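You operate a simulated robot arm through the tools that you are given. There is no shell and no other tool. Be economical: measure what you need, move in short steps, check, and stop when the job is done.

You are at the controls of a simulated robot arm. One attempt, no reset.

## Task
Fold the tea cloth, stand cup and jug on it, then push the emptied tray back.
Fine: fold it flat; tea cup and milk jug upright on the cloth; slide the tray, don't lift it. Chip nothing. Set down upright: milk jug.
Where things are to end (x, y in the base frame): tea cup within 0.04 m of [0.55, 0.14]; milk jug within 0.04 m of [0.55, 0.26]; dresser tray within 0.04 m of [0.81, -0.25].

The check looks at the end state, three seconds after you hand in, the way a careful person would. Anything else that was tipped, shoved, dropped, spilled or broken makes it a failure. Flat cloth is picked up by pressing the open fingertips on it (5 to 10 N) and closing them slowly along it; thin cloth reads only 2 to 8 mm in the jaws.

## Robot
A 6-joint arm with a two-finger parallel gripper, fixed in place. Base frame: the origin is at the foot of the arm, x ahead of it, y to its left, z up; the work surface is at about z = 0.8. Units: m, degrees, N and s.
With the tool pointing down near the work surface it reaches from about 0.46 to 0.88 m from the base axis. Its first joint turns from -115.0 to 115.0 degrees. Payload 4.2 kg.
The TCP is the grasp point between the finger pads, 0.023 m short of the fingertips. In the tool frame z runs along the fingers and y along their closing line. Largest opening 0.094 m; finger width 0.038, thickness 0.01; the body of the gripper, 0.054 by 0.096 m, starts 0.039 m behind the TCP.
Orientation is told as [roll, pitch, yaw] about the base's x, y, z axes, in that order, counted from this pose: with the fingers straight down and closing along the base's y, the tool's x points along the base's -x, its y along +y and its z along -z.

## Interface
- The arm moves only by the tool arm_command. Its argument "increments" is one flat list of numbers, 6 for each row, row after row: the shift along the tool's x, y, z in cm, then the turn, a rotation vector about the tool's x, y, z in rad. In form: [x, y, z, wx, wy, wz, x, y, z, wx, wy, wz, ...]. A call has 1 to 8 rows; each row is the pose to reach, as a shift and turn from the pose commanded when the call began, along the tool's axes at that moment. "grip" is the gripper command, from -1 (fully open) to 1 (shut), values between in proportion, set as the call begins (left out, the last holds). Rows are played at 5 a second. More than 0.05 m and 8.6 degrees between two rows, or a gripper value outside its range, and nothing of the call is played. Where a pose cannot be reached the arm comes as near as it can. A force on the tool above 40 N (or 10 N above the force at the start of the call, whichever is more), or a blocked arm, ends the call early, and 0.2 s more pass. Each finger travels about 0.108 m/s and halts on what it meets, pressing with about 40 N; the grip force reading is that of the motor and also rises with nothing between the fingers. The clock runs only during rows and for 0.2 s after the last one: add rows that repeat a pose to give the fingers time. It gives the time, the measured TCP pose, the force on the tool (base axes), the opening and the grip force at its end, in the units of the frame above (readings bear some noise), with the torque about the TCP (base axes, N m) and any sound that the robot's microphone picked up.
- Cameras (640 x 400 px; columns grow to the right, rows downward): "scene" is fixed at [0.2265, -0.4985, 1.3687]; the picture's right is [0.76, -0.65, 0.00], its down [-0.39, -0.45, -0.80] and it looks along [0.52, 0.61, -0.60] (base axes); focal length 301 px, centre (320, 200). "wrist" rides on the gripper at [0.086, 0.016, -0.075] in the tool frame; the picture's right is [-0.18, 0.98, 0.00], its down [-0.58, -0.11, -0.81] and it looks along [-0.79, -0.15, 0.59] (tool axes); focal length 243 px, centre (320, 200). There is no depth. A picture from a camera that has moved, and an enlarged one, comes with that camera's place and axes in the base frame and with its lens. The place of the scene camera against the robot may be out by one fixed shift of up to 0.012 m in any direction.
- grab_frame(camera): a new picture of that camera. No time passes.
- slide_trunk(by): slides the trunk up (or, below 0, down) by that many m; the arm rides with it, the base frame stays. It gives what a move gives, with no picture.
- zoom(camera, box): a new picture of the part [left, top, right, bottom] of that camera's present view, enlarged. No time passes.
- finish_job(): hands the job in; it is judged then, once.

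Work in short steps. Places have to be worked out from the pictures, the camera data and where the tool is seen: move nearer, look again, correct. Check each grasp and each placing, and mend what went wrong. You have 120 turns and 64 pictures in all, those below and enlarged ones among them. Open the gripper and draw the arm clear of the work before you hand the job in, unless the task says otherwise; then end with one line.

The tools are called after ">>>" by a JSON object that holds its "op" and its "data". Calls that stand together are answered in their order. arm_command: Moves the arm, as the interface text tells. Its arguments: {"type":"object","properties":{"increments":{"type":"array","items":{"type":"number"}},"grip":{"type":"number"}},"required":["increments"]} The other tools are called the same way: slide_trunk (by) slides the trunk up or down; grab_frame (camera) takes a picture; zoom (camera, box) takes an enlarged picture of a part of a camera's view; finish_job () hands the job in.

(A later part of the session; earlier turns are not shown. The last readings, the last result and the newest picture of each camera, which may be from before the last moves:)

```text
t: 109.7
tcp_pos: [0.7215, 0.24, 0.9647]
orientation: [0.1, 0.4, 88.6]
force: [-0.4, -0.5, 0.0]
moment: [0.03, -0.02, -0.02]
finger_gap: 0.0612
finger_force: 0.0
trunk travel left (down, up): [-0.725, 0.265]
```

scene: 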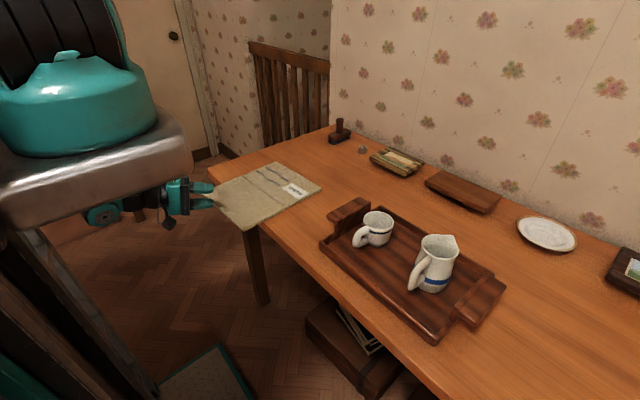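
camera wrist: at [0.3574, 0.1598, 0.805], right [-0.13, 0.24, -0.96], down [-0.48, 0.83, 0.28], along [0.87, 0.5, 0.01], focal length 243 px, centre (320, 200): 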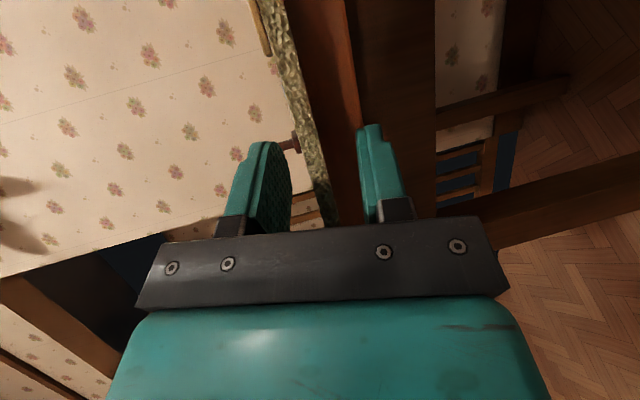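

Tool vertical. I repeat the stretch-up-then-down trick to return to elbow-up.

>>> {"op": "arm_command", "data": {"increments": [0, -1, -4, 0, 0, 0, 0, -3, -8, 0, 0, 0, 0, -5, -12, 0, 0, 0, 0, -7, -16, 0, 0, 0, 0, -9, -20, 0, 0, 0, 0, -10, -24, 0, 0, 0]}}

>>> {"op": "arm_command", "data": {"increments": [0, 0, 4.8, 0, 0, 0, 0, 1, 9.4, 0, 0, 0, 0, 4, 12.5, 0, 0, 0, 0, 7.5, 14, 0, 0, 0, 0, 11, 15, 0, 0, 0]}}

>>> {"op": "grab_frame", "data": {"camera": "scene"}}

```text
t: 111.1
tcp_pos: [0.7671, 0.2117, 1.171]
orientation: [0.4, 0.5, 88.6]
force: [0.9, 0.7, -2.7]
moment: [-0.03, 0.06, -0.03]
finger_gap: 0.0608
finger_force: 0.2
out of reach, approached as far as the arm can: row 4, 5, 6
trunk travel left (down, up): [-0.725, 0.265]
```

```text
t: 112.3
tcp_pos: [0.7114, 0.2481, 1.038]
orientation: [0.2, 0.5, 88.6]
force: [0.5, -0.5, 0.3]
moment: [0.05, 0.01, 0.03]
finger_gap: 0.0611
finger_force: 0.1
out of reach, approached as far as the arm can: row 3, 4, 5
trunk travel left (down, up): [-0.725, 0.265]
```

```text
24 pictures are left
```

scene: 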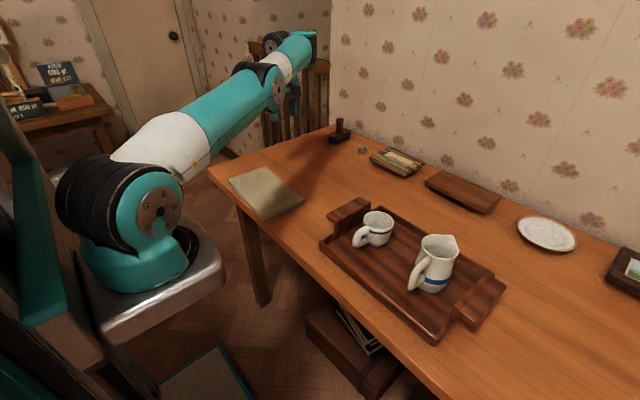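

Still elbow-down: the stretch didn't reach full extension. I push further outward this time.

>>> {"op": "arm_command", "data": {"increments": [0, -2.5, -3.5, 0, 0, 0, 0, -5, -7, 0, 0, 0, 0, -7.5, -10.5, 0, 0, 0, 0, -10.5, -14, 0, 0, 0, 0, -13.5, -17.5, 0, 0, 0, 0, -17, -20, 0, 0, 0]}}

>>> {"op": "arm_command", "data": {"increments": [0, 0, 4.8, 0, 0, 0, 0, 1, 9.4, 0, 0, 0, 0, 4, 12.5, 0, 0, 0, 0, 7.5, 14, 0, 0, 0, 0, 11, 15, 0, 0, 0]}}

```text
t: 113.7
tcp_pos: [0.7751, 0.1785, 1.1921]
orientation: [0.2, 0.4, 88.6]
force: [0.7, -0.2, -0.7]
moment: [0.02, 0.08, 0.04]
finger_gap: 0.0609
finger_force: 0.1
out of reach, approached as far as the arm can: row 3, 4, 5, 6
trunk travel left (down, up): [-0.725, 0.265]
```

```text
t: 114.9
tcp_pos: [0.7209, 0.2261, 1.0645]
orientation: [0.2, 0.3, 88.6]
force: [0.0, -0.1, -0.5]
moment: [0.03, 0.0, 0.01]
finger_gap: 0.0611
finger_force: 0.0
out of reach, approached as far as the arm can: row 3, 4, 5
trunk travel left (down, up): [-0.725, 0.265]
```

The yaw may be hindering it; last time it worked at yaw 0. I rotate back to yaw 0 and move to the earlier starting point.

>>> {"op": "arm_command", "data": {"increments": [0, 0, 0, 0, 0, 0.145, 0, 0, 0, 0, 0, 0.29, 0, 0, 0, 0, 0, 0.435, 0, 0, 0, 0, 0, 0.58, 0, 0, 0, 0, 0, 0.725, 0, 0, 0, 0, 0, 0.87, 0, 0, 0, 0, 0, 1.015, 0, 0, 0, 0, 0, 1.16]}}

>>> {"op": "arm_command", "data": {"increments": [0, 0, 0, 0, 0, 0.13, 0, 0, 0, 0, 0, 0.26, 0, 0, 0, 0, 0, 0.387]}}

```text
t: 116.7
tcp_pos: [0.7228, 0.2241, 1.0634]
orientation: [-0.3, 0.5, 22.0]
force: [0.0, -0.8, 0.2]
moment: [0.01, -0.02, 0.0]
finger_gap: 0.0615
finger_force: 0.1
trunk travel left (down, up): [-0.725, 0.265]
```

```text
t: 117.5
tcp_pos: [0.7222, 0.2236, 1.0632]
orientation: [-0.6, 0.3, -0.2]
force: [0.3, -0.7, 0.1]
moment: [0.01, 0.06, -0.01]
finger_gap: 0.0609
finger_force: 0.1
trunk travel left (down, up): [-0.725, 0.265]
```

>>> {"op": "arm_command", "data": {"increments": [-2, -3.2, 0.3, 0, 0, 0, -4, -6.4, 0.6, 0, 0, 0, -5.6, -9.5, 0.9, 0, 0, 0, -7.6, -9.2, -2.6, 0, 0, 0, -9.6, -8.9, -6.1, 0, 0, 0, -11.6, -8.6, -9.6, 0, 0, 0, -13.6, -8.3, -13.1, 0, 0, 0, -15.6, -8, -16.6, 0, 0, 0]}}

>>> {"op": "arm_command", "data": {"increments": [0, 0, 4.8, 0, 0, 0, 1, 0, 9.4, 0, 0, 0, 4, 0, 12.5, 0, 0, 0, 7.5, 0, 14, 0, 0, 0, 11, 0, 15, 0, 0, 0]}}

```text
t: 119.3
tcp_pos: [0.816, 0.1204, 1.1725]
orientation: [-0.4, 0.1, 0.2]
force: [-0.1, -0.8, -0.1]
moment: [0.01, -0.06, -0.01]
finger_gap: 0.0609
finger_force: 0.1
out of reach, approached as far as the arm can: row 6, 7, 8
trunk travel left (down, up): [-0.725, 0.265]
```

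```text
t: 120.5
tcp_pos: [0.7749, 0.1396, 1.0345]
orientation: [-0.5, 0.2, 0.1]
force: [-0.2, -0.6, -0.2]
moment: [0.0, -0.01, 0.01]
finger_gap: 0.0611
finger_force: 0.0
out of reach, approached as far as the arm can: row 3, 4, 5
trunk travel left (down, up): [-0.725, 0.265]
```

Same as before; I repeat the exact sequence that worked earlier from this point.

>>> {"op": "arm_command", "data": {"increments": [-2, 0.3, -3.5, 0, 0, 0, -4, 0.6, -7, 0, 0, 0, -6, 1, -10.5, 0, 0, 0, -8, 1.3, -14, 0, 0, 0, -10, 1.6, -17.5, 0, 0, 0]}}

>>> {"op": "arm_command", "data": {"increments": [0, 0, 4.8, 0, 0, 0, 1, 0, 9.4, 0, 0, 0, 4, 0, 12.5, 0, 0, 0, 7.5, 0, 14, 0, 0, 0, 11, 0, 15, 0, 0, 0]}}

```text
t: 121.7
tcp_pos: [0.8162, 0.1089, 1.1702]
orientation: [-0.6, 0.3, 0.0]
force: [1.2, 1.3, -2.3]
moment: [-0.16, 0.09, 0.0]
finger_gap: 0.0611
finger_force: 0.1
out of reach, approached as far as the arm can: row 3, 4, 5
trunk travel left (down, up): [-0.725, 0.265]
```

```text
t: 122.9
tcp_pos: [0.7804, 0.1273, 1.037]
orientation: [-0.4, 0.2, 0.0]
force: [-1.1, 0.4, 0.5]
moment: [-0.03, -0.01, -0.02]
finger_gap: 0.0612
finger_force: 0.0
out of reach, approached as far as the arm can: row 3, 4, 5
trunk travel left (down, up): [-0.725, 0.265]
```

The flip needs the target kept beyond reach while moving downward. I try that: stretch up, then go down while still far out, then in.

>>> {"op": "arm_command", "data": {"increments": [-2, 0, -3.5, 0, 0, 0, -4, 0, -7, 0, 0, 0, -7, 0, -10, 0, 0, 0, -11, 0, -12, 0, 0, 0, -15, 0, -12, 0, 0, 0, -18, 0, -9, 0, 0, 0, -19, 0, -4.5, 0, 0, 0, -19, 0, 0, 0, 0, 0]}}

>>> {"op": "arm_command", "data": {"increments": [3, 0, 0, 0, 0, 0, 6, 0, 0, 0, 0, 0, 9, 0, 0, 0, 0, 0, 12, 0, 0, 0, 0, 0]}}

```text
t: 124.7
tcp_pos: [0.8548, 0.0948, 1.0489]
orientation: [-0.3, 0.1, 0.0]
force: [0.1, 0.6, 0.6]
moment: [0.02, -0.03, 0.01]
finger_gap: 0.0612
finger_force: 0.0
out of reach, approached as far as the arm can: row 3, 4, 5, 6, 7, 8
trunk travel left (down, up): [-0.725, 0.265]
```

```text
t: 125.7
tcp_pos: [0.786, 0.1073, 1.0488]
orientation: [-0.4, 0.2, 0.0]
force: [0.4, 0.6, 0.0]
moment: [0.0, 0.01, 0.02]
finger_gap: 0.0611
finger_force: 0.1
out of reach, approached as far as the arm can: row 3, 4
trunk travel left (down, up): [-0.725, 0.265]
```

The wrist-pitch limit blocks this branch, so driving the target high and slightly inward should force the elbow to bend the other way.

>>> {"op": "arm_command", "data": {"increments": [0, 0, -4.5, 0, 0, 0, 0, 0, -9, 0, 0, 0, 0, 0, -13.5, 0, 0, 0, 1, 0, -18, 0, 0, 0, 2, 0, -22.5, 0, 0, 0, 4, 0, -26.5, 0, 0, 0, 6, 0, -30, 0, 0, 0, 8, 0, -33, 0, 0, 0]}}

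>>> {"op": "arm_command", "data": {"increments": [3, 0, 3, 0, 0, 0, 5, 0, 7, 0, 0, 0, 7, 0, 11, 0, 0, 0]}}

```text
t: 127.5
tcp_pos: [0.7005, 0.1061, 1.3671]
orientation: [-0.4, 0.1, 0.0]
force: [0.6, -0.6, -1.3]
moment: [-0.01, 0.03, -0.01]
finger_gap: 0.061
finger_force: 0.0
out of reach, approached as far as the arm can: row 7, 8
trunk travel left (down, up): [-0.725, 0.265]
```

```text
t: 128.3
tcp_pos: [0.6401, 0.1104, 1.2708]
orientation: [-0.4, 0.2, -3.0]
force: [-8.6, -1.6, 1.4]
moment: [0.12, -0.57, 0.1]
finger_gap: 0.0611
finger_force: 0.1
out of reach, approached as far as the arm can: row 2, 3
trunk travel left (down, up): [-0.725, 0.265]
```

It went high, but now there's a −8.6 N side force. I take a look.

>>> {"op": "grab_frame", "data": {"camera": "scene"}}

```text
23 pictures are left
```

scene: 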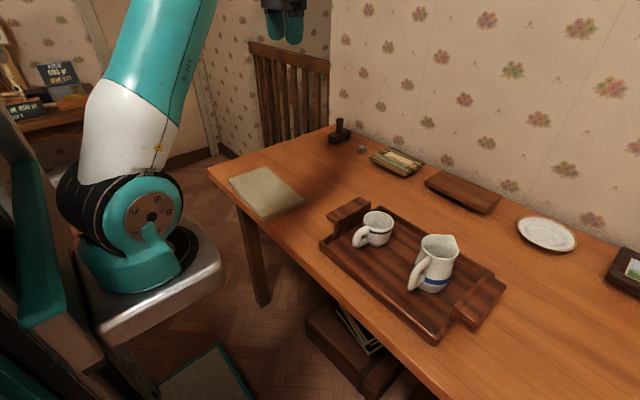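

The upper arm is upright again, so elbow-up should be back. I move down and outward to verify.

>>> {"op": "arm_command", "data": {"increments": [-2, 0, 4, 0, 0, 0, -4, 0, 8, 0, 0, 0, -6, 0, 12, 0, 0, 0, -7, 0, 16, 0, 0, 0, -7, 0, 20, 0, 0, 0]}}

```text
t: 129.5
tcp_pos: [0.7632, 0.1341, 1.0944]
orientation: [-0.4, 0.1, 0.0]
force: [-0.4, -0.6, 0.3]
moment: [0.03, -0.01, 0.04]
finger_gap: 0.0612
finger_force: 0.0
out of reach, approached as far as the arm can: row 1, 2, 3, 4, 5
trunk travel left (down, up): [-0.725, 0.265]
```

Still the wrong branch. I retry at a steeper elevation, with the downward reversal in the same call right after touching the stretch limit.

>>> {"op": "arm_command", "data": {"increments": [0, 0, -4.8, 0, 0, 0, 0, 0, -9.6, 0, 0, 0, 0, 0, -14.4, 0, 0, 0, 0, 0, -19.2, 0, 0, 0, 0, 0, -22, 0, 0, 0, 0, 0, -17.1, 0, 0, 0, 0, 0, -12.2, 0, 0, 0, 1, 0, -7.4, 0, 0, 0]}}

>>> {"op": "arm_command", "data": {"increments": [3, 0, 0, 0, 0, 0, 6, 0, 0, 0, 0, 0]}}

```text
t: 131.3
tcp_pos: [0.7533, 0.1387, 1.1699]
orientation: [-0.3, 0.0, -0.6]
force: [-2.2, 0.3, 1.0]
moment: [-0.05, -0.19, 0.04]
finger_gap: 0.0612
finger_force: 0.0
out of reach, approached as far as the arm can: row 4, 5
trunk travel left (down, up): [-0.725, 0.265]
```

```text
t: 131.9
tcp_pos: [0.7106, 0.1435, 1.1831]
orientation: [-0.4, 0.3, 0.1]
force: [0.4, 0.5, 0.4]
moment: [0.04, 0.05, -0.02]
finger_gap: 0.0611
finger_force: 0.1
out of reach, approached as far as the arm can: row 2
trunk travel left (down, up): [-0.725, 0.265]
```

I try once more, tracking downward just beyond the reach limit and stepping inside within the same call.

>>> {"op": "arm_command", "data": {"increments": [-4, 0, -2.5, 0, 0, 0, -8, 0, -5, 0, 0, 0, -12, 0, -7, 0, 0, 0, -14, 0, -3, 0, 0, 0, -14, 0, 1.9, 0, 0, 0, -14, 0, 6.8, 0, 0, 0, -13, 0, 11.6, 0, 0, 0, -9.5, 0, 15, 0, 0, 0]}}

>>> {"op": "arm_command", "data": {"increments": [3, 0, 0, 0, 0, 0, 6, 0, 0, 0, 0, 0, 9, 0, 0, 0, 0, 0]}}

```text
t: 133.7
tcp_pos: [0.8047, 0.1419, 1.0313]
orientation: [-0.4, 0.1, -0.5]
force: [-1.4, 0.5, 0.7]
moment: [-0.02, -0.1, -0.01]
finger_gap: 0.0612
finger_force: 0.1
out of reach, approached as far as the arm can: row 2, 3, 4, 5, 6
trunk travel left (down, up): [-0.725, 0.265]
```

```text
t: 134.5
tcp_pos: [0.7658, 0.1582, 1.0355]
orientation: [-0.4, 0.2, -0.1]
force: [0.1, 0.0, 1.2]
moment: [0.0, 0.03, -0.01]
finger_gap: 0.061
finger_force: 0.0
out of reach, approached as far as the arm can: row 2, 3
trunk travel left (down, up): [-0.725, 0.265]
```

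I think the elbow only bends slightly the wrong way and needs to be properly straight first. I push far past reach and hold several rows so it straightens fully, then go down and in.

>>> {"op": "arm_command", "data": {"increments": [-3, -0.5, -3.5, 0, 0, 0, -6.5, -1, -7, 0, 0, 0, -10, -1.5, -10, 0, 0, 0, -14, -2, -12.5, 0, 0, 0, -18, -2, -15, 0, 0, 0, -22, -2, -17, 0, 0, 0, -26, -2, -19, 0, 0, 0, -30, -2, -21, 0, 0, 0]}}

>>> {"op": "arm_command", "data": {"increments": [0, 0, 4.9, 0, 0, 0, 1, 0, 9.6, 0, 0, 0, 4, 0, 13, 0, 0, 0, 8, 0, 15, 0, 0, 0, 12, 0, 15, 0, 0, 0]}}

```text
t: 136.3
tcp_pos: [0.8286, 0.1059, 1.1496]
orientation: [-0.4, 0.1, 0.0]
force: [0.5, 0.1, -0.3]
moment: [0.01, 0.0, 0.02]
finger_gap: 0.0611
finger_force: 0.0
out of reach, approached as far as the arm can: row 2, 3, 4, 5, 6, 7, 8
trunk travel left (down, up): [-0.725, 0.265]
```

```text
t: 137.5
tcp_pos: [0.7781, 0.136, 1.0098]
orientation: [-0.4, 0.1, 0.1]
force: [-0.3, -0.7, 0.4]
moment: [0.01, 0.0, 0.03]
finger_gap: 0.061
finger_force: 0.0
out of reach, approached as far as the arm can: row 3, 4, 5
trunk travel left (down, up): [-0.725, 0.265]
```

I try adding wrist motion: tilt the tool outward 40°, stretch, then combine down, in and more outward tilt, so the wrist drops quickly and the elbow crosses over.

>>> {"op": "arm_command", "data": {"increments": [0, 0, -2, 0, -0.14, 0, 0, 0, -4, 0, -0.28, 0, 0, 0, -6, 0, -0.42, 0, 0, 0, -8, 0, -0.56, 0, 0, 0, -10, 0, -0.7, 0]}}

>>> {"op": "grab_frame", "data": {"camera": "scene"}}

```text
t: 138.7
tcp_pos: [0.7691, 0.1591, 1.2566]
orientation: [-2.1, -28.0, 0.1]
force: [-0.7, -1.5, -0.1]
moment: [0.11, -0.06, 0.06]
finger_gap: 0.0612
finger_force: 0.0
out of reach, approached as far as the arm can: row 1, 2, 3, 4, 5
trunk travel left (down, up): [-0.725, 0.265]
```

```text
22 pictures are left
```

scene: 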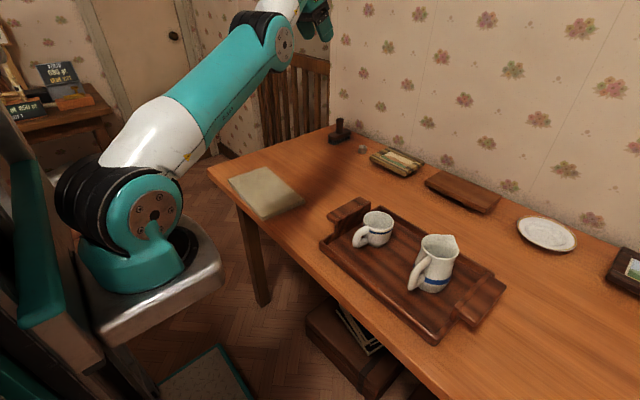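

I stretch once more from here with the tilt, then drop quickly with added tilt.

>>> {"op": "arm_command", "data": {"increments": [-4.5, 0, -1.4, 0, 0, 0, -9, 0, -2.8, 0, 0, 0, -12, 0, -3.8, 0, 0, 0, -9.7, 0, 0.5, 0, -0.14, 0, -7.4, 0, 4.8, 0, -0.28, 0, -5.1, 0, 9.1, 0, -0.42, 0, -2.8, 0, 13.4, 0, -0.42, 0, 1.5, 0, 15.5, 0, -0.42, 0]}}

```text
t: 140.5
tcp_pos: [0.7637, 0.1413, 1.3035]
orientation: [-2.9, -32.5, 0.4]
force: [0.5, -0.7, -0.1]
moment: [-0.02, -0.04, 0.01]
finger_gap: 0.061
finger_force: 0.0
out of reach, approached as far as the arm can: row 1, 2, 3, 4, 5, 6, 7, 8
trunk travel left (down, up): [-0.725, 0.265]
```

Convergence to a truly straight elbow seems the key: a modest push past reach, held long, worked the first time. I do that, then drop straight down.

>>> {"op": "arm_command", "data": {"increments": [-4.6, 0, -1, 0, 0, 0, -6, 0, -1.3, 0, 0, 0, -6, 0, -1.3, 0, 0, 0, -6, 0, -1.3, 0, 0, 0, -6, 0, -1.3, 0, 0, 0, -6, 0, -1.3, 0, 0, 0, -6, 0, -1.3, 0, 0, 0, -6, 0, -1.3, 0, 0, 0]}}

>>> {"op": "arm_command", "data": {"increments": [-4.6, 0, -1, 0, 0, 0, -6, 0, -1.3, 0, 0, 0, -6, 0, -1.3, 0, 0, 0, -6, 0, -1.3, 0, 0, 0, -3.4, 0, 2.8, 0, 0, 0, -0.8, 0, 6.9, 0, 0, 0, 1.8, 0, 11, 0, 0, 0, 4.4, 0, 15, 0, 0, 0]}}

```text
t: 142.3
tcp_pos: [0.7693, 0.117, 1.3437]
orientation: [-2.8, -32.7, 0.3]
force: [0.0, -0.2, 0.3]
moment: [-0.02, -0.01, -0.01]
finger_gap: 0.0609
finger_force: 0.0
out of reach, approached as far as the arm can: row 1, 2, 3, 4, 5, 6, 7, 8
trunk travel left (down, up): [-0.725, 0.265]
```

```text
t: 144.1
tcp_pos: [0.788, 0.1124, 1.2661]
orientation: [-3.1, -28.9, 0.1]
force: [-0.7, -0.1, 0.5]
moment: [0.01, -0.04, -0.03]
finger_gap: 0.0615
finger_force: 0.0
out of reach, approached as far as the arm can: row 1, 2, 3, 4, 5, 6, 7, 8
trunk travel left (down, up): [-0.725, 0.265]
```

I need to understand the joint state better. I return to tool-down at a lower height where the arm is in view and zoom on it.

>>> {"op": "arm_command", "data": {"increments": [-1, 0, 3, 0, 0.14, 0, -2, 0, 7, 0, 0.28, 0, -3, 0, 11, 0, 0.42, 0, -4, 0, 15, 0, 0.5, 0, -5, 0, 19, 0.05, 0.5, 0, -6, 0, 22, 0.05, 0.5, 0]}}

>>> {"op": "zoom", "data": {"camera": "scene", "box": [50, 0, 370, 200]}}

```text
t: 145.5
tcp_pos: [0.8425, 0.0586, 1.1126]
orientation: [-5.6, -0.1, -2.2]
force: [0.4, -1.0, -0.6]
moment: [0.08, 0.04, -0.04]
finger_gap: 0.061
finger_force: 0.1
out of reach, approached as far as the arm can: row 2, 3, 4, 5, 6
trunk travel left (down, up): [-0.725, 0.265]
```

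```text
2.00 times, centred on (210, 100) of scene
camera zoom: at [0.2265, -0.4985, 1.3687], right [0.76, -0.65, 0.0], down [-0.39, -0.45, -0.8], along [0.52, 0.61, -0.6], focal length 602 px, centre (540, 400)
```

zoom: 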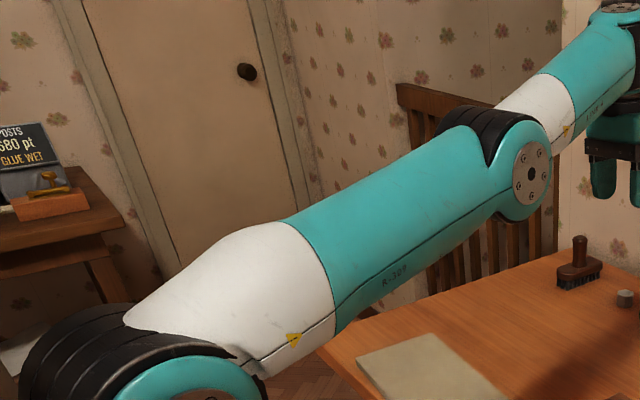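

The arm is nearly straight with the forearm still bent slightly upward. I follow the reach limit upward, hold, then reverse down and in within the same call.

>>> {"op": "arm_command", "data": {"increments": [1, 0, -4.7, 0, 0, 0, 2.5, 0, -9.2, 0, 0, 0, 4, 0, -13.7, 0, 0, 0, 4, 0, -14, 0, 0, 0, 4, 0, -9.2, 0, 0, 0, 5, 0, -4.4, 0, 0, 0, 8, 0, -1, 0, 0, 0, 11.5, 0, 0, 0, 0, 0]}}

>>> {"op": "arm_command", "data": {"increments": [3, 0, 0, 0, 0, 0, 6, 0, 0, 0, 0, 0]}}

```text
t: 147.3
tcp_pos: [0.7711, 0.073, 1.1223]
orientation: [-5.5, 0.1, -2.7]
force: [-0.1, -0.6, -1.4]
moment: [0.08, 0.05, 0.0]
finger_gap: 0.0611
finger_force: 0.0
out of reach, approached as far as the arm can: row 2, 3, 4, 5, 6, 7, 8
trunk travel left (down, up): [-0.725, 0.265]
```

```text
t: 147.9
tcp_pos: [0.7478, 0.0962, 1.149]
orientation: [-5.4, -0.1, -2.1]
force: [0.0, -0.4, -0.2]
moment: [0.01, 0.01, 0.01]
finger_gap: 0.061
finger_force: 0.1
out of reach, approached as far as the arm can: row 1, 2
trunk travel left (down, up): [-0.725, 0.265]
```

The pattern fits the shoulder joint being at its lower limit. So going far out and low (r≈0.86, z≈0.88) must bend the forearm downward, back to elbow-up. Trying that in open space above the table.

>>> {"op": "arm_command", "data": {"increments": [-3, 0, 3.6, -0.03, 0, 0, -6, 0, 7.2, -0.06, 0, 0, -9, 0, 10.8, -0.094, 0, 0, -11.5, 0, 14.5, -0.094, 0, 0, -11.5, 0, 19, -0.094, 0, 0, -11, 0, 23.5, -0.094, 0, 0, -10, 0, 27, -0.094, 0, 0]}}

>>> {"op": "arm_command", "data": {"increments": [3, 0, 0, 0, 0, 0, 6, 0, -1, 0, 0, 0, 9, 0, -3, 0, 0, 0, 12, 0, -6, 0, 0, 0]}}

```text
t: 149.5
tcp_pos: [0.8655, 0.0702, 0.8807]
orientation: [0.0, -0.1, -2.1]
force: [0.4, 0.6, 0.9]
moment: [0.0, -0.01, -0.02]
finger_gap: 0.061
finger_force: 0.0
out of reach, approached as far as the arm can: row 6, 7
trunk travel left (down, up): [-0.725, 0.265]
```

```text
t: 150.5
tcp_pos: [0.7453, 0.0753, 0.9381]
orientation: [-0.1, -0.2, -2.1]
force: [0.7, 0.2, -0.8]
moment: [0.02, 0.01, -0.03]
finger_gap: 0.0611
finger_force: 0.2
out of reach, approached as far as the arm can: row 1
trunk travel left (down, up): [-0.725, 0.265]
```

Elbow-up is restored. Next I nudge the folded cloth about 2.5 cm toward me, pushing its far edge with the closed fingertips at y≈0.26, which also squares it up.

>>> {"op": "arm_command", "data": {"increments": [0.5, 4.5, 0, 0, 0, -0.037, 1, 9, 0, 0, 0, -0.037, 1.5, 13.5, 1, 0, 0, -0.037, 2, 18, 3, 0, 0, -0.037, 2, 18.3, 7, 0, 0, -0.037, 2, 18.3, 10.3, 0, 0, -0.037, 2, 18.3, 11.1, 0, 0, -0.037], "grip": 1}}

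>>> {"op": "grab_frame", "data": {"camera": "wrist"}}

```text
t: 152.1
tcp_pos: [0.7306, 0.2594, 0.8278]
orientation: [-0.1, -0.2, 0.0]
force: [-0.6, 0.5, 0.3]
moment: [0.0, -0.04, -0.01]
finger_gap: 0.0001
finger_force: 40.1
trunk travel left (down, up): [-0.725, 0.265]
```

```text
20 pictures are left
camera wrist: at [0.6438, 0.2756, 0.9008], right [0.18, 0.98, 0.0], down [0.58, -0.11, 0.81], along [0.79, -0.15, -0.59], focal length 243 px, centre (320, 200)
```

wrist: 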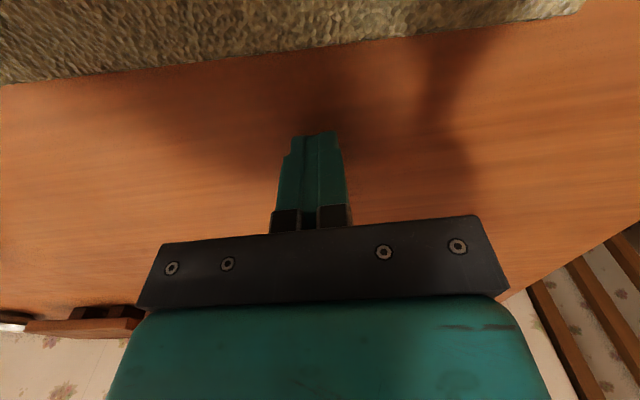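

The far edge is at x≈0.68 at y 0.26, turned by about 3°. I push to bring it to x≈0.645.

>>> {"op": "arm_command", "data": {"increments": [1.2, 0, 0, 0, 0, 0, 2.4, 0, 0, 0, 0, 0, 3.4, 0, 0, 0, 0, 0, 4.3, 0, 0, 0, 0, 0, 5.1, 0, 0, 0, 0, 0, 5.9, 0, 0, 0, 0, 0, 6.6, 0, 0, 0, 0, 0]}}

>>> {"op": "arm_command", "data": {"increments": [-1.5, 0, 0, 0, 0, 0, -3, 0, -3, 0, 0, 0, -5, -2, -7, 0, 0, 0, -8, -5, -10, 0, 0, 0]}}

>>> {"op": "zoom", "data": {"camera": "scene", "box": [190, 120, 430, 270]}}

```text
t: 153.7
tcp_pos: [0.6666, 0.258, 0.8268]
orientation: [-0.1, -0.3, 0.0]
force: [1.6, 0.0, 0.2]
moment: [0.0, 0.01, 0.01]
finger_gap: 0.0
finger_force: 39.6
trunk travel left (down, up): [-0.725, 0.265]
```

```text
refused: row 4 steps farther than a row can; nothing moved
```

```text
2.67 times, centred on (310, 195) of scene
camera zoom: at [0.2265, -0.4985, 1.3687], right [0.76, -0.65, 0.0], down [-0.39, -0.45, -0.8], along [0.52, 0.61, -0.6], focal length 802 px, centre (347, 213)
```

zoom: 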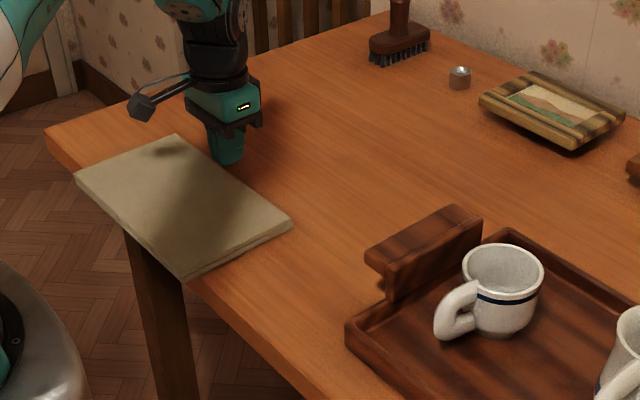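

The cloth is now square at about x 0.497–0.638, y 0.08–0.335: folded, flat, and right around the targets. Now the cup: its axis is near (0.697, −0.17), rim z≈0.88, Ø≈7.4 cm, handle toward −x. I move above it with open jaws closing along y.

>>> {"op": "arm_command", "data": {"increments": [-1.5, 0, 0, 0, 0, 0, -2, 0, -4, 0, 0, 0, -2.5, -1, -8.8, 0, 0, 0, -3, -4, -12.5, 0, 0, 0, -3, -8.5, -14, 0, 0, 0, -3, -13, -15, 0, 0, 0, -3, -17.9, -15, 0, 0, 0, -3, -22.8, -15, 0, 0, 0]}}

>>> {"op": "arm_command", "data": {"increments": [0, -4.9, 0, 0, 0, 0, 0, -9.8, 0, 0, 0, 0, 0, -14.7, 0, 0, 0, 0, 0, -19.6, 0, 0, 0, 0, 0, -20, 0, 0, 0, 0], "grip": -1}}

>>> {"op": "grab_frame", "data": {"camera": "wrist"}}

```text
t: 155.5
tcp_pos: [0.6967, 0.0293, 0.9797]
orientation: [0.0, -0.2, 0.1]
force: [-0.8, -0.1, -1.3]
moment: [-0.03, -0.01, 0.01]
finger_gap: 0.0
finger_force: 39.8
trunk travel left (down, up): [-0.725, 0.265]
```

```text
t: 156.7
tcp_pos: [0.6961, -0.1691, 0.9794]
orientation: [-0.1, -0.2, 0.0]
force: [0.1, 0.1, 0.4]
moment: [0.02, 0.0, -0.02]
finger_gap: 0.0938
finger_force: 0.0
trunk travel left (down, up): [-0.725, 0.265]
```

```text
18 pictures are left
camera wrist: at [0.6088, -0.1531, 1.0525], right [0.18, 0.98, 0.0], down [0.58, -0.11, 0.81], along [0.79, -0.15, -0.59], focal length 243 px, centre (320, 200)
```

wrist: 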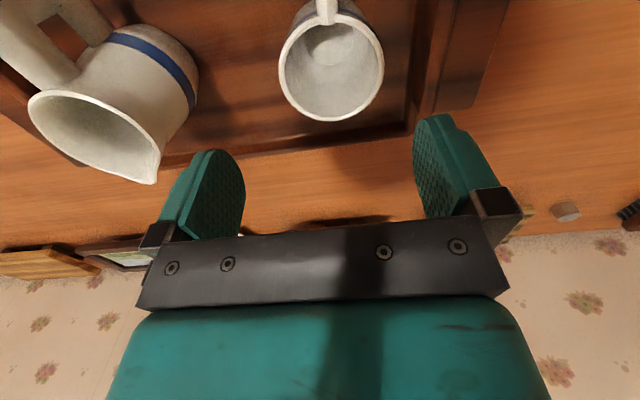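

The rim centre is at about (0.690, −0.161), so I correct by 0.7 and 0.8 cm and go down around the cup to z≈0.852.

>>> {"op": "arm_command", "data": {"increments": [0.7, 0.8, 0, 0, 0, 0, 0.7, 0.8, 4, 0, 0, 0, 0.7, 0.8, 8, 0, 0, 0, 0.7, 0.8, 10.5, 0, 0, 0, 0.7, 0.8, 12.7, 0, 0, 0]}}

>>> {"op": "grab_frame", "data": {"camera": "wrist"}}

```text
t: 157.9
tcp_pos: [0.6895, -0.1631, 0.8523]
orientation: [-0.2, -0.2, 0.0]
force: [-0.2, -0.7, 0.4]
moment: [0.0, -0.02, -0.01]
finger_gap: 0.0939
finger_force: 0.2
trunk travel left (down, up): [-0.725, 0.265]
```

```text
17 pictures are left
camera wrist: at [0.6027, -0.1454, 0.9257], right [0.18, 0.98, 0.0], down [0.58, -0.11, 0.81], along [0.8, -0.15, -0.59], focal length 243 px, centre (320, 200)
```

wrist: 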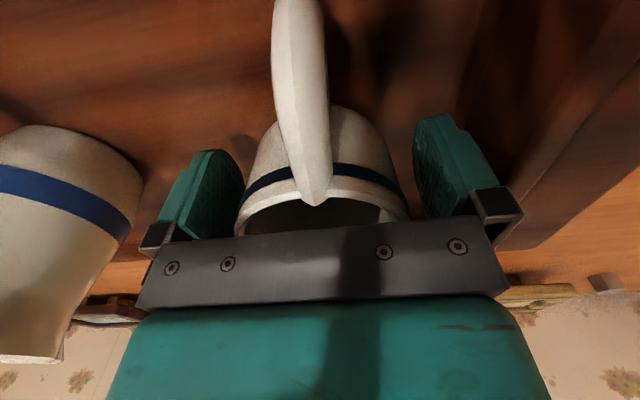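

Well centred. I close gently in steps until both fingers meet the cup.

>>> {"op": "arm_command", "data": {"increments": [0, 0, 0, 0, 0, 0], "grip": -0.45}}

>>> {"op": "arm_command", "data": {"increments": [0, 0, 0, 0, 0, 0], "grip": -0.25}}

```text
t: 158.3
tcp_pos: [0.6894, -0.1613, 0.8528]
orientation: [-0.1, -0.2, 0.0]
force: [0.1, -0.2, -0.2]
moment: [-0.01, -0.04, 0.04]
finger_gap: 0.0738
finger_force: 40.1
trunk travel left (down, up): [-0.725, 0.265]
```

```text
t: 158.7
tcp_pos: [0.6896, -0.1617, 0.8524]
orientation: [-0.1, -0.1, 0.1]
force: [-1.2, 0.4, 0.0]
moment: [0.04, -0.04, -0.03]
finger_gap: 0.0735
finger_force: 39.6
trunk travel left (down, up): [-0.725, 0.265]
```

The cup is held at 73.5 mm. I lift straight up.

>>> {"op": "arm_command", "data": {"increments": [0, 0, -1, 0, 0, 0, 0, 0, -3, 0, 0, 0, 0, 0, -6, 0, 0, 0, 0, 0, -9, 0, 0, 0, 0, 0, -12, 0, 0, 0]}}

>>> {"op": "arm_command", "data": {"increments": [1.6, 3.8, 0, 0, 0, 0, 3.2, 7.6, 0, 0, 0, 0, 4.8, 11.4, 0, 0, 0, 0, 6.4, 15.2, 0, 0, 0, 0, 8, 19, 0, 0, 0, 0, 9.6, 22.8, 0, 0, 0, 0, 11.2, 26.6, 0, 0, 0, 0, 12.8, 30.2, 0, 0, 0, 0]}}

>>> {"op": "grab_frame", "data": {"camera": "scene"}}

```text
t: 159.9
tcp_pos: [0.6894, -0.1611, 0.9723]
orientation: [-0.1, 0.0, 0.0]
force: [-0.5, -0.7, -1.8]
moment: [0.03, 0.01, 0.02]
finger_gap: 0.0736
finger_force: 39.7
trunk travel left (down, up): [-0.725, 0.265]
```

```text
t: 161.7
tcp_pos: [0.5591, 0.1406, 0.9698]
orientation: [-0.1, -0.2, -0.1]
force: [0.0, -0.3, -2.2]
moment: [0.02, 0.0, -0.01]
finger_gap: 0.0739
finger_force: 39.7
trunk travel left (down, up): [-0.725, 0.265]
```

```text
16 pictures are left
```

scene: 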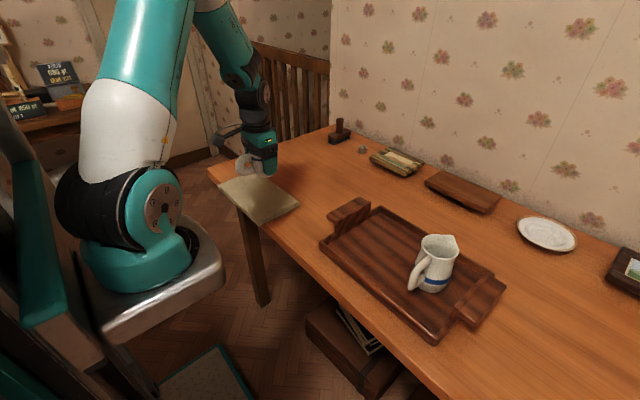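

The cup is above its spot. I go down to just above the cloth, then slowly to contact.

>>> {"op": "arm_command", "data": {"increments": [0, 0, 3.5, 0, 0, 0, 0, 0, 7, 0, 0, 0, 0, 0, 9, 0, 0, 0, 0, 0, 9.9, 0, 0, 0]}}

>>> {"op": "arm_command", "data": {"increments": [0, 0, 0.2, 0, 0, 0, 0, 0, 0.4, 0, 0, 0]}}

```text
t: 162.7
tcp_pos: [0.562, 0.1411, 0.872]
orientation: [0.0, -0.2, 0.0]
force: [0.5, -0.9, -1.4]
moment: [0.0, -0.01, 0.01]
finger_gap: 0.0736
finger_force: 40.0
trunk travel left (down, up): [-0.725, 0.265]
```

```text
t: 163.3
tcp_pos: [0.5605, 0.1393, 0.8674]
orientation: [-0.1, -0.3, 0.0]
force: [-0.1, -0.3, -2.6]
moment: [0.0, -0.01, -0.01]
finger_gap: 0.0736
finger_force: 40.2
trunk travel left (down, up): [-0.725, 0.265]
```

>>> {"op": "arm_command", "data": {"increments": [0, 0, 0.15, 0, 0, 0, 0, 0, 0.3, 0, 0, 0]}}

```text
t: 163.9
tcp_pos: [0.5623, 0.1398, 0.8652]
orientation: [-0.1, -0.2, 0.0]
force: [0.0, 0.2, -2.7]
moment: [-0.03, 0.0, -0.01]
finger_gap: 0.0739
finger_force: 40.0
trunk travel left (down, up): [-0.725, 0.265]
```

Still hanging freely, so I go on down in small steps.

>>> {"op": "arm_command", "data": {"increments": [0, 0, 0.15, 0, 0, 0, 0, 0, 0.3, 0, 0, 0]}}

>>> {"op": "arm_command", "data": {"increments": [0, 0, 0.1, 0, 0, 0, 0, 0, 0.2, 0, 0, 0]}}

```text
t: 164.5
tcp_pos: [0.5622, 0.142, 0.8611]
orientation: [-0.1, -0.2, 0.1]
force: [-0.4, -0.2, -1.9]
moment: [-0.02, -0.03, -0.06]
finger_gap: 0.0737
finger_force: 40.1
trunk travel left (down, up): [-0.725, 0.265]
```

```text
t: 165.1
tcp_pos: [0.5617, 0.1397, 0.8593]
orientation: [-0.1, -0.2, 0.0]
force: [-0.3, 0.2, -2.1]
moment: [-0.02, -0.05, 0.02]
finger_gap: 0.0737
finger_force: 40.0
trunk travel left (down, up): [-0.725, 0.265]
```

>>> {"op": "arm_command", "data": {"increments": [0, 0, 0.1, 0, 0, 0, 0, 0, 0.2, 0, 0, 0]}}

>>> {"op": "arm_command", "data": {"increments": [0, 0, 0.1, 0, 0, 0, 0, 0, 0.15, 0, 0, 0]}}

```text
t: 165.7
tcp_pos: [0.5609, 0.1403, 0.8591]
orientation: [0.0, -0.3, 0.1]
force: [1.4, -3.8, 17.7]
moment: [-0.26, 0.13, 0.02]
finger_gap: 0.0738
finger_force: 40.2
trunk travel left (down, up): [-0.725, 0.265]
```

```text
t: 166.3
tcp_pos: [0.5619, 0.1404, 0.8567]
orientation: [0.0, -0.4, 0.1]
force: [1.4, -2.7, 30.9]
moment: [0.01, 0.2, 0.07]
finger_gap: 0.0736
finger_force: 40.1
trunk travel left (down, up): [-0.725, 0.265]
```

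Seated, pressed a bit hard. I ease up, then open.

>>> {"op": "arm_command", "data": {"increments": [0, 0, -0.15, 0, 0, 0, 0, 0, -0.3, 0, 0, 0]}}

>>> {"op": "arm_command", "data": {"increments": [0, 0, 0, 0, 0, 0, 0, 0, 0, 0, 0, 0], "grip": -1}}

>>> {"op": "arm_command", "data": {"increments": [0, 0, -3, 0, 0, 0, 0, 0, -7, 0, 0, 0, 0, 0, -11, 0, 0, 0]}}

>>> {"op": "zoom", "data": {"camera": "scene", "box": [190, 120, 350, 240]}}

```text
t: 166.9
tcp_pos: [0.5608, 0.1399, 0.8579]
orientation: [-0.1, 0.0, 0.0]
force: [2.8, 3.2, 5.4]
moment: [0.2, -0.26, 0.01]
finger_gap: 0.0737
finger_force: 40.2
trunk travel left (down, up): [-0.725, 0.265]
```

```text
t: 167.5
tcp_pos: [0.5615, 0.1413, 0.8592]
orientation: [-0.2, -0.1, 0.0]
force: [-1.0, 0.3, 0.2]
moment: [-0.02, -0.03, 0.01]
finger_gap: 0.0941
finger_force: 0.1
trunk travel left (down, up): [-0.725, 0.265]
```

```text
t: 168.3
tcp_pos: [0.5625, 0.1361, 0.9693]
orientation: [-0.2, -0.1, 0.0]
force: [0.3, -0.8, -0.6]
moment: [0.01, 0.03, -0.01]
finger_gap: 0.0942
finger_force: 0.0
trunk travel left (down, up): [-0.725, 0.265]
```

```text
3.33 times, centred on (270, 180) of scene
camera zoom: at [0.2265, -0.4985, 1.3687], right [0.76, -0.65, 0.0], down [-0.39, -0.45, -0.8], along [0.52, 0.61, -0.6], focal length 1003 px, centre (487, 267)
```

zoom: 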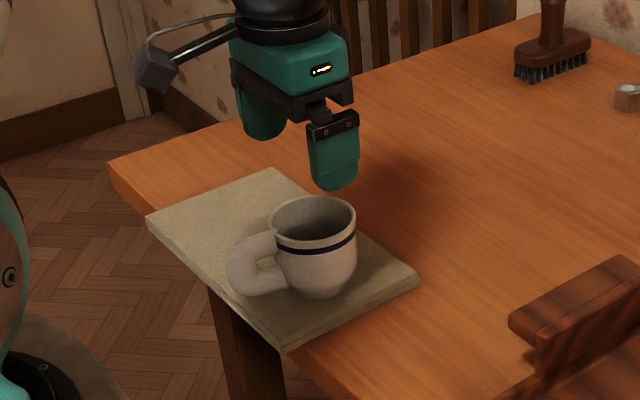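

The cup stands upright on the cloth. Now I go above the jug (about (0.68, −0.33)) for a look.

>>> {"op": "arm_command", "data": {"increments": [-1, -4, -1.5, 0, 0, 0, -2, -8.3, -3, 0, 0, 0, -3, -12.8, -4.5, 0, 0, 0, -4, -17.3, -6, 0, 0, 0, -5, -21.9, -7, 0, 0, 0, -6, -26.5, -8, 0, 0, 0, -7, -31.2, -8, 0, 0, 0, -8, -35.9, -8, 0, 0, 0]}}

>>> {"op": "arm_command", "data": {"increments": [-1.5, -4.5, 0, 0, 0, 0, -3, -9, 0, 0, 0, 0, -3.5, -10.5, 0, 0, 0, 0]}}

>>> {"op": "grab_frame", "data": {"camera": "wrist"}}

>>> {"op": "zoom", "data": {"camera": "scene", "box": [380, 200, 500, 320]}}

```text
t: 170.1
tcp_pos: [0.64, -0.2178, 1.0499]
orientation: [-0.1, -0.3, 0.2]
force: [-0.1, 1.0, 0.2]
moment: [-0.04, 0.04, -0.04]
finger_gap: 0.0939
finger_force: 0.1
trunk travel left (down, up): [-0.725, 0.265]
```

```text
t: 170.9
tcp_pos: [0.6749, -0.3233, 1.0514]
orientation: [-0.1, -0.1, 0.0]
force: [0.2, 0.6, 0.5]
moment: [0.04, -0.01, 0.01]
finger_gap: 0.0937
finger_force: 0.1
trunk travel left (down, up): [-0.725, 0.265]
```

```text
14 pictures are left
camera wrist: at [0.5878, -0.3071, 1.1245], right [0.18, 0.98, 0.0], down [0.58, -0.11, 0.81], along [0.79, -0.15, -0.59], focal length 243 px, centre (320, 200)
```

wrist: 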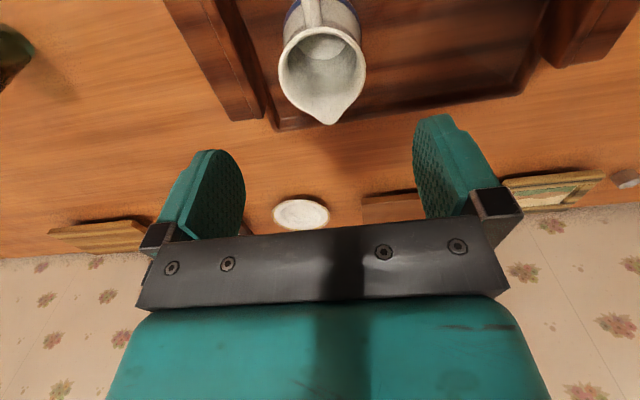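

```text
3.33 times, centred on (440, 260) of scene
camera zoom: at [0.2265, -0.4985, 1.3687], right [0.76, -0.65, 0.0], down [-0.39, -0.45, -0.8], along [0.52, 0.61, -0.6], focal length 1003 px, centre (-80, 0)
```

zoom: 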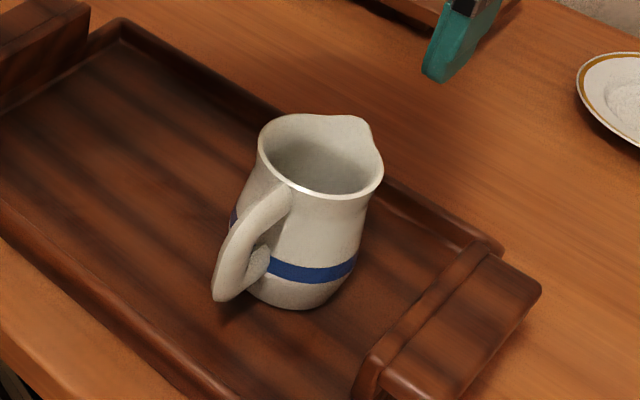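

The jug is centred at (0.678, −0.324), rim z≈0.93, handle −x, spout +x. I go down with the jaws around its upper body, staying high enough that the gripper body clears the rim (TCP z≈0.905).

>>> {"op": "arm_command", "data": {"increments": [-0.3, 0, 4, 0, 0, 0, -0.3, 0, 8, 0, 0, 0, -0.3, 0, 11, 0, 0, 0, -0.3, 0, 13.5, 0, 0, 0, -0.3, 0, 14.6, 0, 0, 0]}}

>>> {"op": "grab_frame", "data": {"camera": "wrist"}}

>>> {"op": "zoom", "data": {"camera": "scene", "box": [360, 160, 520, 310]}}

```text
t: 172.1
tcp_pos: [0.6785, -0.3236, 0.9058]
orientation: [-0.1, -0.1, 0.0]
force: [0.6, -0.5, -0.2]
moment: [-0.01, -0.02, 0.01]
finger_gap: 0.094
finger_force: 0.1
trunk travel left (down, up): [-0.725, 0.265]
```

```text
12 pictures are left
camera wrist: at [0.5915, -0.3074, 0.9783], right [0.18, 0.98, 0.0], down [0.58, -0.11, 0.81], along [0.79, -0.15, -0.59], focal length 243 px, centre (320, 200)
```

wrist: 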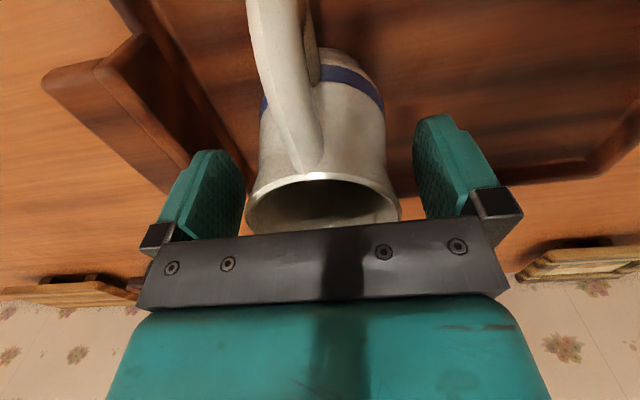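

```text
2.67 times, centred on (440, 235) of scene
camera zoom: at [0.2265, -0.4985, 1.3687], right [0.76, -0.65, 0.0], down [-0.39, -0.45, -0.8], along [0.52, 0.61, -0.6], focal length 802 px, centre (0, 107)
5 turns are left
```

zoom: 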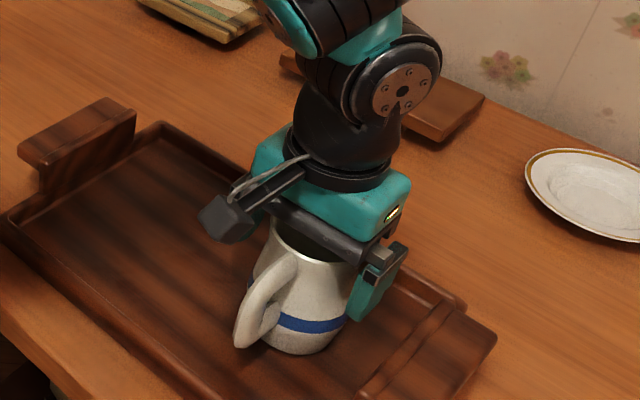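

The jaws surround the jug cleanly. Turns are short now, so I batch: grip, lift, carry over to (0.56, 0.26) and go down to just above the cloth.

>>> {"op": "arm_command", "data": {"increments": [0, 0, 0, 0, 0, 0, 0, 0, 0, 0, 0, 0, 0, 0, 0, 0, 0, 0], "grip": -0.1}}

>>> {"op": "arm_command", "data": {"increments": [0, 0, -1, 0, 0, 0, 0, 0, -3, 0, 0, 0, 0, 0, -6, 0, 0, 0, 0, 0, -9, 0, 0, 0, 0, 0, -12, 0, 0, 0, 0, 0, -15, 0, 0, 0]}}

>>> {"op": "arm_command", "data": {"increments": [0.9, 4.2, 0, 0, 0, 0, 1.8, 8.4, 0, 0, 0, 0, 2.7, 12.6, 0, 0, 0, 0, 3.6, 16.8, 0, 0, 0, 0, 4.5, 21, 0, 0, 0, 0, 5.4, 25.2, 0, 0, 0, 0, 6.3, 29.4, 0, 0, 0, 0, 7.2, 33.6, 0, 0, 0, 0]}}

>>> {"op": "arm_command", "data": {"increments": [0.8, 4.2, 0, 0, 0, 0, 1.6, 8.4, 0, 0, 0, 0, 2.4, 12.6, 0, 0, 0, 0, 3.2, 16.8, 0, 0, 0, 0, 4, 21, 0, 0, 0, 0, 4.65, 24.75, 0, 0, 0, 0, 4.65, 24.75, 0, 0, 0, 0]}}

>>> {"op": "arm_command", "data": {"increments": [0, 0, 4, 0, 0, 0, 0, 0, 8, 0, 0, 0, 0, 0, 11, 0, 0, 0, 0, 0, 13, 0, 0, 0, 0, 0, 14, 0, 0, 0, 0, 0, 14, 0, 0, 0]}}

>>> {"op": "zoom", "data": {"camera": "scene", "box": [190, 100, 350, 240]}}

>>> {"op": "grab_frame", "data": {"camera": "scene"}}

```text
t: 172.9
tcp_pos: [0.6781, -0.3241, 0.9058]
orientation: [0.0, -0.2, 0.0]
force: [0.3, 0.2, 0.0]
moment: [0.05, -0.12, -0.02]
finger_gap: 0.0732
finger_force: 39.9
trunk travel left (down, up): [-0.725, 0.265]
```

```text
t: 174.3
tcp_pos: [0.6787, -0.3233, 1.0546]
orientation: [-0.1, -0.1, 0.0]
force: [0.3, -0.3, -2.4]
moment: [0.05, 0.02, -0.02]
finger_gap: 0.0735
finger_force: 40.1
trunk travel left (down, up): [-0.725, 0.265]
```

```text
t: 176.1
tcp_pos: [0.6046, 0.0101, 1.0515]
orientation: [-0.1, -0.2, 0.0]
force: [-0.3, -0.3, -2.5]
moment: [0.04, 0.02, 0.02]
finger_gap: 0.0735
finger_force: 39.7
trunk travel left (down, up): [-0.725, 0.265]
```

```text
t: 177.7
tcp_pos: [0.5597, 0.2601, 1.0527]
orientation: [-0.1, -0.3, 0.0]
force: [-0.5, 0.6, -1.9]
moment: [0.0, -0.01, -0.02]
finger_gap: 0.0734
finger_force: 39.9
trunk travel left (down, up): [-0.725, 0.265]
```

```text
t: 179.1
tcp_pos: [0.5599, 0.26, 0.9119]
orientation: [-0.1, -0.2, -0.1]
force: [0.6, -0.9, -1.1]
moment: [0.01, -0.03, 0.03]
finger_gap: 0.0736
finger_force: 40.5
trunk travel left (down, up): [-0.725, 0.265]
```

```text
2.86 times, centred on (270, 170) of scene
camera zoom: at [0.2265, -0.4985, 1.3687], right [0.76, -0.65, 0.0], down [-0.39, -0.45, -0.8], along [0.52, 0.61, -0.6], focal length 860 px, centre (463, 286)
```

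zoom: 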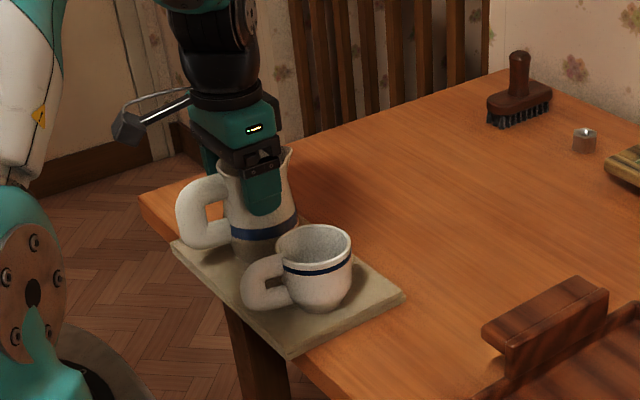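

```text
9 pictures are left
4 turns are left
```

scene: 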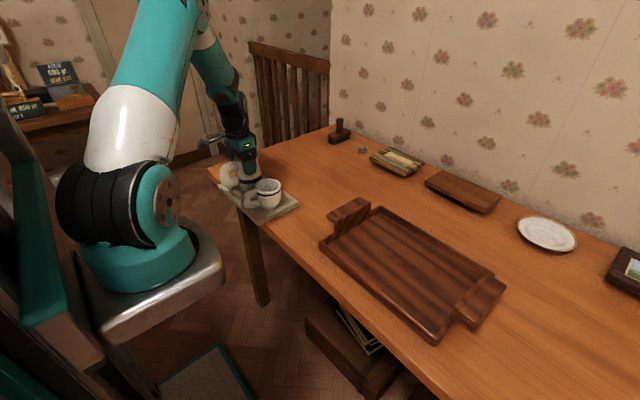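

The jug hangs about a millimetre above the cloth beside the cup. I lower the last bit, open, go up clear, then travel to in front of the tray and go down there with the jaws open, giving two contact points for pushing.

>>> {"op": "arm_command", "data": {"increments": [0, 0, 0.06, 0, 0, 0, 0, 0, 0.12, 0, 0, 0]}}

>>> {"op": "arm_command", "data": {"increments": [0, 0, 0, 0, 0, 0, 0, 0, 0, 0, 0, 0, 0, 0, 0, 0, 0, 0], "grip": -1}}

>>> {"op": "arm_command", "data": {"increments": [0, 0, -1.5, 0, 0, 0, 0, 0, -3.5, 0, 0, 0, 0, 0, -6, 0, 0, 0, 0, 0, -10, 0, 0, 0, 0, 0, -14.5, 0, 0, 0]}}

>>> {"op": "arm_command", "data": {"increments": [0, -4.5, 0, 0, 0, 0, 0, -9.2, 0, 0, 0, 0, 0, -13.9, 0, 0, 0, 0, 0, -18.6, 0, 0, 0, 0, 0.5, -23.3, 0, 0, 0, 0, 1, -28, 0, 0, 0, 0, 1.5, -32.7, 0, 0, 0, 0, 2, -37.4, 0, 0, 0, 0]}}

>>> {"op": "arm_command", "data": {"increments": [0.3, -4.5, 0, 0, 0, 0, 0.5, -9, 0, 0, 0, 0, 0.5, -13.8, 0, 0, 0, 0, 0.5, -13.8, 4.5, 0, 0, 0, 0.5, -13.8, 9, 0, 0, 0, 0.5, -13.8, 13.5, 0, 0, 0, 0.5, -13.8, 18, 0, 0, 0, 0.5, -13.8, 21, 0, 0, 0]}}

>>> {"op": "arm_command", "data": {"increments": [0, 0, 0.6, 0, 0, 0, 0, 0, 1.2, 0, 0, 0]}}

>>> {"op": "grab_frame", "data": {"camera": "scene"}}

>>> {"op": "zoom", "data": {"camera": "scene", "box": [310, 180, 530, 345]}}

```text
t: 179.7
tcp_pos: [0.5605, 0.2597, 0.9115]
orientation: [0.0, -0.2, 0.0]
force: [0.1, -0.5, -3.1]
moment: [-0.02, -0.03, 0.0]
finger_gap: 0.0735
finger_force: 39.5
trunk travel left (down, up): [-0.725, 0.265]
```

```text
t: 180.5
tcp_pos: [0.5601, 0.2603, 0.9128]
orientation: [-0.1, -0.2, 0.0]
force: [-0.3, -0.9, 0.6]
moment: [0.03, -0.01, 0.0]
finger_gap: 0.0941
finger_force: 0.0
trunk travel left (down, up): [-0.725, 0.265]
```

```text
t: 181.7
tcp_pos: [0.5596, 0.2611, 1.0567]
orientation: [-0.2, -0.1, 0.0]
force: [-0.1, -0.9, -0.1]
moment: [0.02, 0.0, 0.01]
finger_gap: 0.0941
finger_force: 0.0
trunk travel left (down, up): [-0.725, 0.265]
```

```text
t: 183.5
tcp_pos: [0.5417, -0.1149, 1.0579]
orientation: [0.0, -0.3, 0.0]
force: [-0.3, -0.1, 0.4]
moment: [-0.01, 0.0, -0.03]
finger_gap: 0.0938
finger_force: 0.1
trunk travel left (down, up): [-0.725, 0.265]
```

```text
t: 185.3
tcp_pos: [0.5364, -0.2532, 0.8451]
orientation: [-0.1, -0.2, 0.0]
force: [0.3, 0.5, 0.2]
moment: [-0.01, -0.01, 0.0]
finger_gap: 0.0938
finger_force: 0.1
trunk travel left (down, up): [-0.725, 0.265]
```

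```text
t: 185.9
tcp_pos: [0.5357, -0.2526, 0.8357]
orientation: [-0.1, -0.2, 0.0]
force: [-0.7, 0.3, -0.2]
moment: [0.0, -0.01, 0.03]
finger_gap: 0.094
finger_force: 0.0
trunk travel left (down, up): [-0.725, 0.265]
```

```text
8 pictures are left
```

scene: 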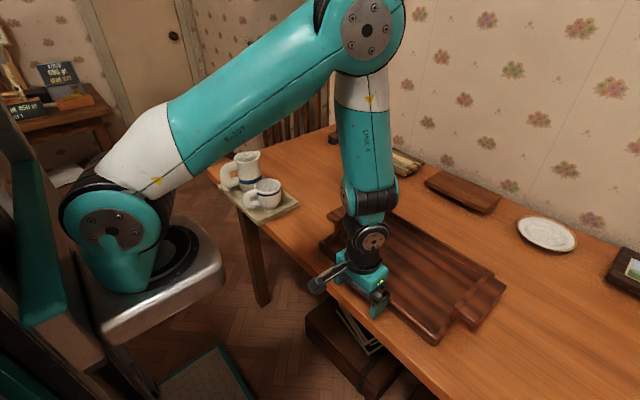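

```text
2.42 times, centred on (420, 262) of scene
camera zoom: at [0.2265, -0.4985, 1.3687], right [0.76, -0.65, 0.0], down [-0.39, -0.45, -0.8], along [0.52, 0.61, -0.6], focal length 729 px, centre (78, 48)
3 turns are left
```

zoom: 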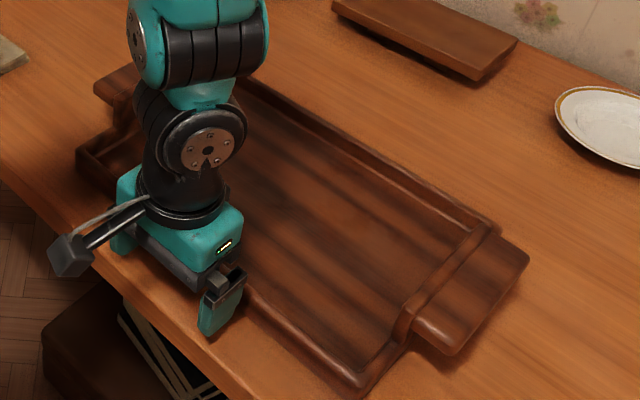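

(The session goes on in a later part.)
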